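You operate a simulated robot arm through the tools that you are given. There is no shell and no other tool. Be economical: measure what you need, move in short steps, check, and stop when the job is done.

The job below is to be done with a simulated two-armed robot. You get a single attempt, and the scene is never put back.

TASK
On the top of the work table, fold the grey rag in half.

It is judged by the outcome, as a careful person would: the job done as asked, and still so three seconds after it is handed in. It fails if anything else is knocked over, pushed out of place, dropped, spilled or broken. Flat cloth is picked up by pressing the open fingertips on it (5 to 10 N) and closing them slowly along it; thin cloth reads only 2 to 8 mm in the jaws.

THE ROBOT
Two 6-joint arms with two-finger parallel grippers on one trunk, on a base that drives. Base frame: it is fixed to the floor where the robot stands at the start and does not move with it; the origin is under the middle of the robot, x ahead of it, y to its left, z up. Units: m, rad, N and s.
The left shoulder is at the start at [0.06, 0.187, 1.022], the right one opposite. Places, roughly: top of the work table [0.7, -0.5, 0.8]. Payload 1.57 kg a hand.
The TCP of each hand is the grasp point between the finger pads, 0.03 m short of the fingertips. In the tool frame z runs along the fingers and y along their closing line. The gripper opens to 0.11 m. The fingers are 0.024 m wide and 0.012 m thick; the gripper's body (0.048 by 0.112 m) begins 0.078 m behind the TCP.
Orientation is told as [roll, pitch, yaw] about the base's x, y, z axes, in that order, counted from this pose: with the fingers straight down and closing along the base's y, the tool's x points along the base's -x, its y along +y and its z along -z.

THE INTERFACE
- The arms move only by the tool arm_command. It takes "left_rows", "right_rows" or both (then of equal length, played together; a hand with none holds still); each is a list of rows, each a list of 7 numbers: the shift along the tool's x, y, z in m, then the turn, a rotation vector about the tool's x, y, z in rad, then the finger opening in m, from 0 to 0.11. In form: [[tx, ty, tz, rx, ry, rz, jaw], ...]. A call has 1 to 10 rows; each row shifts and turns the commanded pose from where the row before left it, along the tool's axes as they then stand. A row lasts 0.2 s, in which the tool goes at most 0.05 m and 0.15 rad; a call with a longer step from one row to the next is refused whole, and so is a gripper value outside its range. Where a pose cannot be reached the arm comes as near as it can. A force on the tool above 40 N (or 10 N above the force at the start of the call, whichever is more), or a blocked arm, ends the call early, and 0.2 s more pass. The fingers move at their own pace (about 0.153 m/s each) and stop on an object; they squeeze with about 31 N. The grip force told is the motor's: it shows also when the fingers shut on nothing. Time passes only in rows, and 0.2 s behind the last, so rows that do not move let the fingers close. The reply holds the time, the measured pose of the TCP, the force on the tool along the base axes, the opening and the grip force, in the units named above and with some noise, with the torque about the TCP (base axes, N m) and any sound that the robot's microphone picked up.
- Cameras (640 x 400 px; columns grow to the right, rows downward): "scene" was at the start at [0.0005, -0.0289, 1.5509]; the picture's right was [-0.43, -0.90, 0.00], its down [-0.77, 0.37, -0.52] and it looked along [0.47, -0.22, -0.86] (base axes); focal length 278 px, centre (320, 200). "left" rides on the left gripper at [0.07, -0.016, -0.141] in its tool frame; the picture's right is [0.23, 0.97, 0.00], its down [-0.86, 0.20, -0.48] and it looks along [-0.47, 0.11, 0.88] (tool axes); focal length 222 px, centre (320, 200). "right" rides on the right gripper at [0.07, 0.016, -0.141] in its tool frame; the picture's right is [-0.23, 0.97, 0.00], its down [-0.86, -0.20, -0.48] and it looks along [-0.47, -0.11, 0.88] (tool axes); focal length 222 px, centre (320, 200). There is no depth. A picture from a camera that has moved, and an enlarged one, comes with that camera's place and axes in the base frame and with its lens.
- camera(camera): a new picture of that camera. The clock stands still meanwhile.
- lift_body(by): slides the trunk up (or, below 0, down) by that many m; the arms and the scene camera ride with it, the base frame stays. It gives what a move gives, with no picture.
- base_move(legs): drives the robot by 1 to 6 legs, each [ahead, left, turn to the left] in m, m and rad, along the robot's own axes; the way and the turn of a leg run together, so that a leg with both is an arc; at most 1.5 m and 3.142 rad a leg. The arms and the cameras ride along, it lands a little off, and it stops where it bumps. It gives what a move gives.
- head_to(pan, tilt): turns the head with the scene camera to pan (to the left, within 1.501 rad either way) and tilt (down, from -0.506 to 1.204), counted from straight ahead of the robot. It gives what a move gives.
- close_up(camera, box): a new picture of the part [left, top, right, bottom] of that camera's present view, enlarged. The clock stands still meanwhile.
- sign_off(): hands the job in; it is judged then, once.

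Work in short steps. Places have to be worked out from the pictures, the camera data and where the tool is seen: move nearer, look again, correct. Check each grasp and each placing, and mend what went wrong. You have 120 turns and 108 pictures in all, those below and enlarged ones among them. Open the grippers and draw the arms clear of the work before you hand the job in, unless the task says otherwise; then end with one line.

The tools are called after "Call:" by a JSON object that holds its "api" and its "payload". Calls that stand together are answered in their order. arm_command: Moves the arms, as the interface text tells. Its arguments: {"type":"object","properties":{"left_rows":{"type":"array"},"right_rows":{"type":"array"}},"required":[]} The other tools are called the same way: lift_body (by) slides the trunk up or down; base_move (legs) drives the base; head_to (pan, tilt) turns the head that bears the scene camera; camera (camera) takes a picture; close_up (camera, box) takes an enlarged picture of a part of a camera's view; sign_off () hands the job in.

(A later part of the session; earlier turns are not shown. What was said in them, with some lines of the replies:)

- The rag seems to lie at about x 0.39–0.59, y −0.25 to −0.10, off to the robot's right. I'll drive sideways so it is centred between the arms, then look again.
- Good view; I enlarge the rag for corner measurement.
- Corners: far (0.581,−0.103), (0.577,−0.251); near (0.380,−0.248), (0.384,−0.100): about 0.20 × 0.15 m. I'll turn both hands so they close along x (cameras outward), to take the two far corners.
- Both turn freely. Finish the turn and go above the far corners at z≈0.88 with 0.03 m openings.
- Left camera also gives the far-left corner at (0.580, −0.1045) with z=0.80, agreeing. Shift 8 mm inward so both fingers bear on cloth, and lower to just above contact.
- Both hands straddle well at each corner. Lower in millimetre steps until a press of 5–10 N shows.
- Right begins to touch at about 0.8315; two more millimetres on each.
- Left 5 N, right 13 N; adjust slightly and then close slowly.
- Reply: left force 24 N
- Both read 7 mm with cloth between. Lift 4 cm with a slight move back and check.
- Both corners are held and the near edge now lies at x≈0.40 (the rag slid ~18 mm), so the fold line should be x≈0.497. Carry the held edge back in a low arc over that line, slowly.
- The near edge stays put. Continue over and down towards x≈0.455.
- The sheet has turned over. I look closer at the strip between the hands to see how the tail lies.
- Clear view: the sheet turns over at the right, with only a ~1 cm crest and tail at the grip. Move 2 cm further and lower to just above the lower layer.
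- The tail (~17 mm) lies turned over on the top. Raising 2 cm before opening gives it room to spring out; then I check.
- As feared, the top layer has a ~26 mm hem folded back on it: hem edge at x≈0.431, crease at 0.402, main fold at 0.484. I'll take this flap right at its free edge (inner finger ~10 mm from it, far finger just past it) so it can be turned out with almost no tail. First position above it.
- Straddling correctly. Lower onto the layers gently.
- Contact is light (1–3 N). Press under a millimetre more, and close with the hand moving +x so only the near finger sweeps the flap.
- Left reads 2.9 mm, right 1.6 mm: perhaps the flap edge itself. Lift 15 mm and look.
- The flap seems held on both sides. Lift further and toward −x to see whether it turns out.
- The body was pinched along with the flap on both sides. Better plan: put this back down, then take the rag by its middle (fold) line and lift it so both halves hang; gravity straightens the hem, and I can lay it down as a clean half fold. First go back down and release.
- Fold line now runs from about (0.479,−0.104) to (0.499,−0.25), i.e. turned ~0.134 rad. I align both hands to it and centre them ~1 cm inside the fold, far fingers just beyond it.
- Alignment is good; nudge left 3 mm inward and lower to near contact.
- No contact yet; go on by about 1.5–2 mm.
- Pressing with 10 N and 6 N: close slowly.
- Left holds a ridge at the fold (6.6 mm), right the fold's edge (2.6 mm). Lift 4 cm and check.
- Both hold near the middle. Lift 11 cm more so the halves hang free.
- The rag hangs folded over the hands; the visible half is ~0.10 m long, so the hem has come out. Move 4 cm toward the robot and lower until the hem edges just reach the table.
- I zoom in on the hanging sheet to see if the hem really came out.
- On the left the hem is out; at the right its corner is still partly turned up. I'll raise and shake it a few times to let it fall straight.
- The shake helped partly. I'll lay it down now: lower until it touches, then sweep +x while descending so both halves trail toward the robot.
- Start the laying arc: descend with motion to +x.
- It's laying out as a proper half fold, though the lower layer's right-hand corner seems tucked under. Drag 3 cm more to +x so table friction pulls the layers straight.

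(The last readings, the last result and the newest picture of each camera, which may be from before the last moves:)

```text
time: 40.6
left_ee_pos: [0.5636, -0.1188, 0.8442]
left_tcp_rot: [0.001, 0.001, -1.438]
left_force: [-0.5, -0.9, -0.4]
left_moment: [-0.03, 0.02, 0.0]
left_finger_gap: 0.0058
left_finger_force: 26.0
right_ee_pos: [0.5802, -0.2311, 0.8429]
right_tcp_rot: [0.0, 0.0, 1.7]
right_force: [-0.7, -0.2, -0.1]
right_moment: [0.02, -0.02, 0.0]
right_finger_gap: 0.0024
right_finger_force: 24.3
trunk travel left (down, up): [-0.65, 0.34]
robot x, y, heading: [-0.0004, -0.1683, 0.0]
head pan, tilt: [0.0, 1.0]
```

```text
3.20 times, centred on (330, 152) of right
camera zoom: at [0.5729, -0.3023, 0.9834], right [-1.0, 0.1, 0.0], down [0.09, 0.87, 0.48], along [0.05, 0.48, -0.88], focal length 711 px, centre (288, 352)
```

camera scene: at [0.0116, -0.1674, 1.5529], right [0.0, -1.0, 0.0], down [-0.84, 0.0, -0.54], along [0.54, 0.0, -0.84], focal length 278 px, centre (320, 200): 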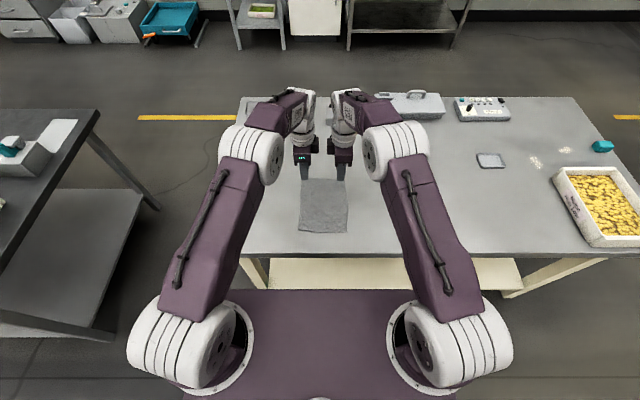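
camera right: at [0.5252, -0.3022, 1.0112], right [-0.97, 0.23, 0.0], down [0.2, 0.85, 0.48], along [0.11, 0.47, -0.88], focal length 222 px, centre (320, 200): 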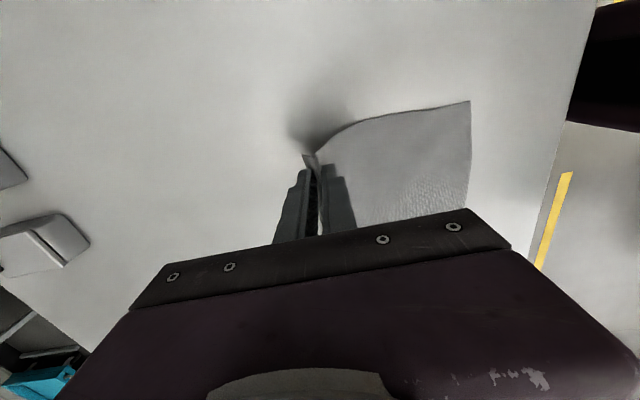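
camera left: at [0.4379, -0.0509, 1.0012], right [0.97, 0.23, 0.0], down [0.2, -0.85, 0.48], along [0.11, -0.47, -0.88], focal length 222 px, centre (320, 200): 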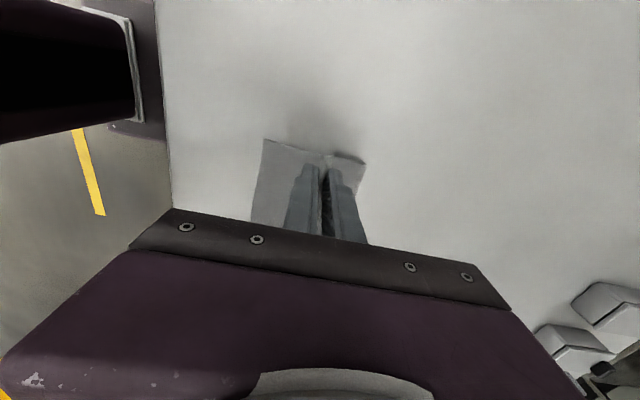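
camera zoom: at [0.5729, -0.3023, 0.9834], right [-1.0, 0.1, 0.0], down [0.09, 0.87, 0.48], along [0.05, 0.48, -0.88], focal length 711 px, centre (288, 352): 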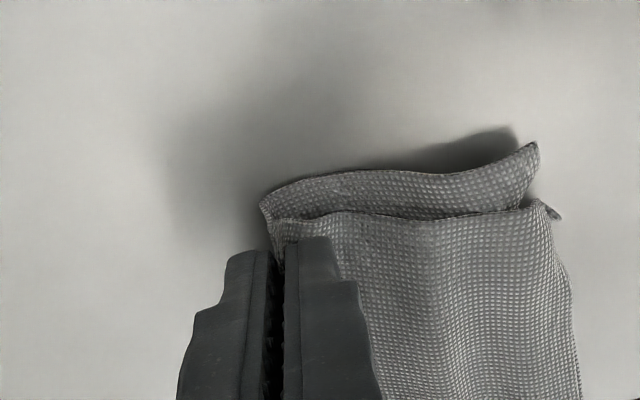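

The tucked corner came out and both halves now match within about a centimetre. Lower to the table, open gently, and rise.

Call:
{"api": "arm_command", "payload": {"left_rows": [[0, 0, 0.004, 0, 0, 0, 0], [0, 0, 0.003, 0, 0, 0, 0], [0, 0, 0, 0, 0, 0, 0.01], [0, 0, 0, 0, 0, 0, 0.02], [0, 0, 0, 0, 0, 0, 0.03], [0, 0, -0.01, 0, 0, 0, 0.04], [0, 0, -0.04, 0, 0, 0, 0.04], [0, 0, -0.04, 0, 0, 0, 0.04]], "right_rows": [[0, 0, 0.004, 0, 0, 0, 0], [0, 0, 0.003, 0, 0, 0, 0], [0, 0, 0, 0, 0, 0, 0.01], [0, 0, 0, 0, 0, 0, 0.02], [0, 0, 0, 0, 0, 0, 0.03], [0, 0, -0.01, 0, 0, 0, 0.04], [0, 0, -0.04, 0, 0, 0, 0.04], [0, 0, -0.04, 0, 0, 0, 0.04]]}}

Call:
{"api": "close_up", "payload": {"camera": "scene", "box": [272, 150, 368, 210]}}

Call:
{"api": "close_up", "payload": {"camera": "right", "box": [200, 60, 440, 210]}}

Call:
{"api": "close_up", "payload": {"camera": "left", "box": [200, 60, 440, 210]}}

```text
time: 42.4
left_ee_pos: [0.5637, -0.1182, 0.9272]
left_tcp_rot: [0.0, -0.001, -1.433]
left_force: [-0.2, -0.3, 0.4]
left_moment: [-0.02, 0.02, 0.02]
left_finger_gap: 0.04
left_finger_force: 0.1
right_ee_pos: [0.5775, -0.2316, 0.9279]
right_tcp_rot: [0.0, -0.001, 1.702]
right_force: [-0.6, -0.8, -0.2]
right_moment: [-0.02, 0.03, -0.01]
right_finger_gap: 0.04
right_finger_force: 0.1
trunk travel left (down, up): [-0.65, 0.34]
robot x, y, heading: [0.0016, -0.17, -0.001]
head pan, tilt: [0.0, 1.0]
```

```text
6.67 times, centred on (320, 180) of scene
camera zoom: at [0.0079, -0.1686, 1.5527], right [0.0, -1.0, 0.0], down [-0.84, 0.0, -0.54], along [0.54, 0.0, -0.84], focal length 1853 px, centre (320, 333)
```

zoom: 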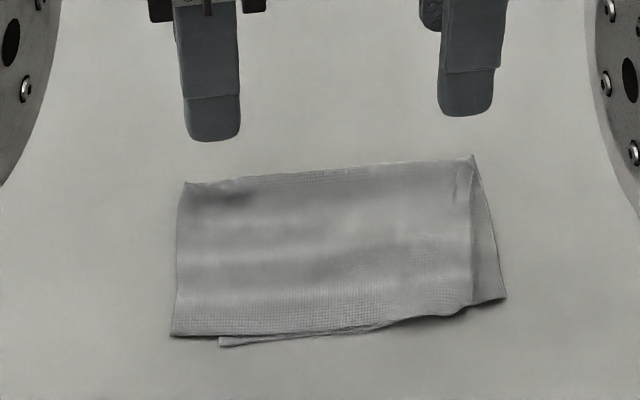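

```text
2.67 times, centred on (320, 135) of right
camera zoom: at [0.5711, -0.3025, 1.0686], right [-1.0, 0.1, 0.0], down [0.09, 0.87, 0.48], along [0.05, 0.48, -0.88], focal length 592 px, centre (320, 373)
```

zoom: 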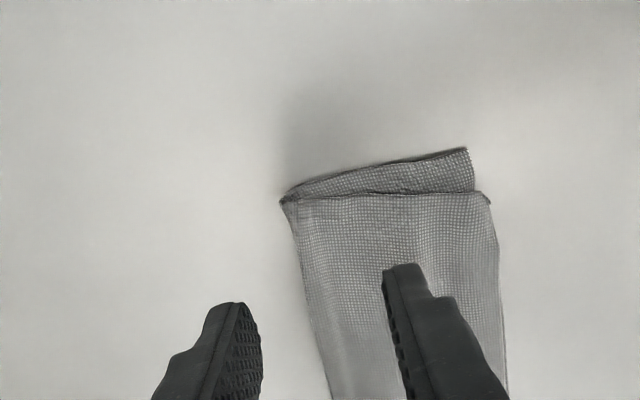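

```text
2.67 times, centred on (320, 135) of left
camera zoom: at [0.5388, -0.0505, 1.0683], right [0.93, 0.36, 0.0], down [0.31, -0.82, 0.48], along [0.17, -0.45, -0.88], focal length 592 px, centre (320, 373)
```

zoom: 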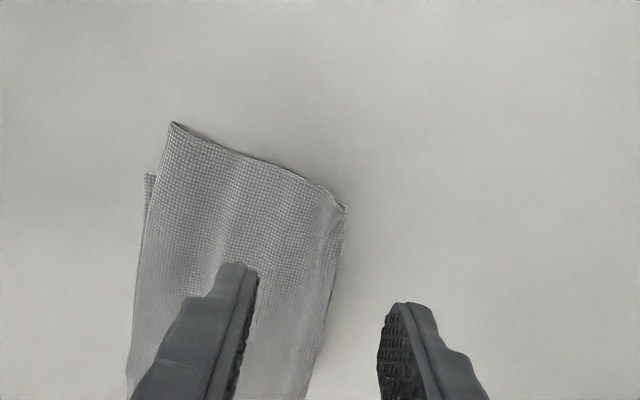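

A clean half fold. I clear the arms back and take a closer look at the near-right corner before deciding on touch-ups.

Call:
{"api": "arm_command", "payload": {"left_rows": [[0.04, 0, -0.02, 0, 0, 0, 0.04], [0.045, 0, -0.02, 0, 0, 0, 0.04], [0.045, 0, 0, 0, 0, 0, 0.04]], "right_rows": [[0.04, 0, -0.02, 0, 0, 0, 0.04], [0.045, 0, -0.02, 0, 0, 0, 0.04], [0.045, 0, 0, 0, 0, 0, 0.04]]}}

Call:
{"api": "close_up", "payload": {"camera": "scene", "box": [288, 165, 352, 205]}}

Call:
{"api": "camera", "payload": {"camera": "scene"}}

Call:
{"api": "camera", "payload": {"camera": "right"}}

```text
time: 43.2
left_ee_pos: [0.5502, 0.0109, 0.9663]
left_tcp_rot: [-0.003, -0.002, -1.434]
left_force: [0.0, 0.1, 0.4]
left_moment: [-0.01, 0.05, -0.06]
left_finger_gap: 0.0399
left_finger_force: 0.0
right_ee_pos: [0.5934, -0.3612, 0.9664]
right_tcp_rot: [0.002, -0.001, 1.703]
right_force: [0.8, 0.4, -0.2]
right_moment: [-0.01, 0.03, -0.01]
right_finger_gap: 0.0399
right_finger_force: 0.1
right hand out of reach, approached as far as the arm can: row 3
trunk travel left (down, up): [-0.65, 0.34]
robot x, y, heading: [0.0024, -0.1719, -0.0]
head pan, tilt: [0.0, 1.0]
```

```text
10.00 times, centred on (320, 185) of scene
camera zoom: at [0.0103, -0.1687, 1.5528], right [0.0, -1.0, 0.0], down [-0.84, 0.0, -0.54], along [0.54, 0.0, -0.84], focal length 2780 px, centre (320, 350)
```

zoom: 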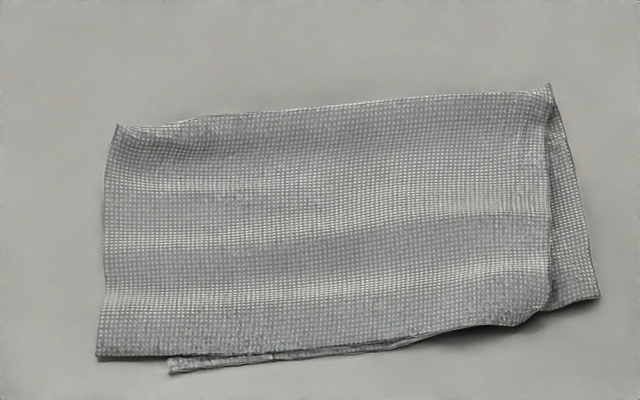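

```text
38 pictures are left
camera scene: at [0.0103, -0.1687, 1.5528], right [0.0, -1.0, 0.0], down [-0.84, 0.0, -0.54], along [0.54, 0.0, -0.84], focal length 278 px, centre (320, 200)
```

scene: 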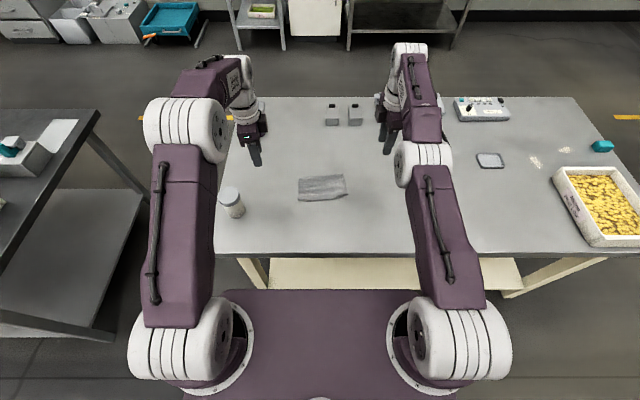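

```text
37 pictures are left
camera right: at [0.5873, -0.432, 1.1074], right [-1.0, 0.1, 0.0], down [0.09, 0.87, 0.48], along [0.04, 0.48, -0.88], focal length 222 px, centre (320, 200)
```

right: 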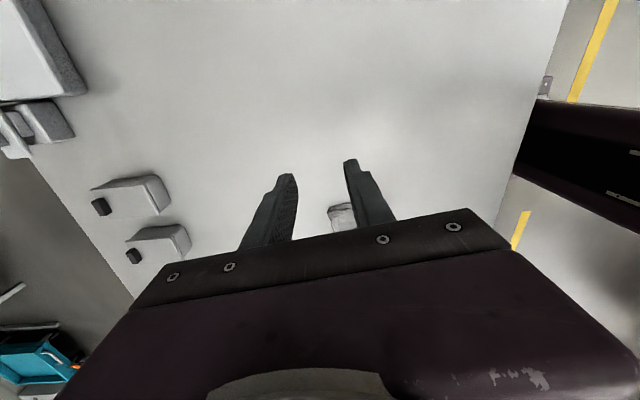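

The rag is folded in half and lies still, both grippers are open and clear, and the jar, bottles and other items look undisturbed. I hand it in.

Call:
{"api": "sign_off", "payload": {}}

```text
The job is handed in.
```

The grey rag is folded in half on the work table, with the layers about 1.5 cm out of line at the near corners and the top layer's near-right edge slightly tucked under; nothing else appears disturbed.
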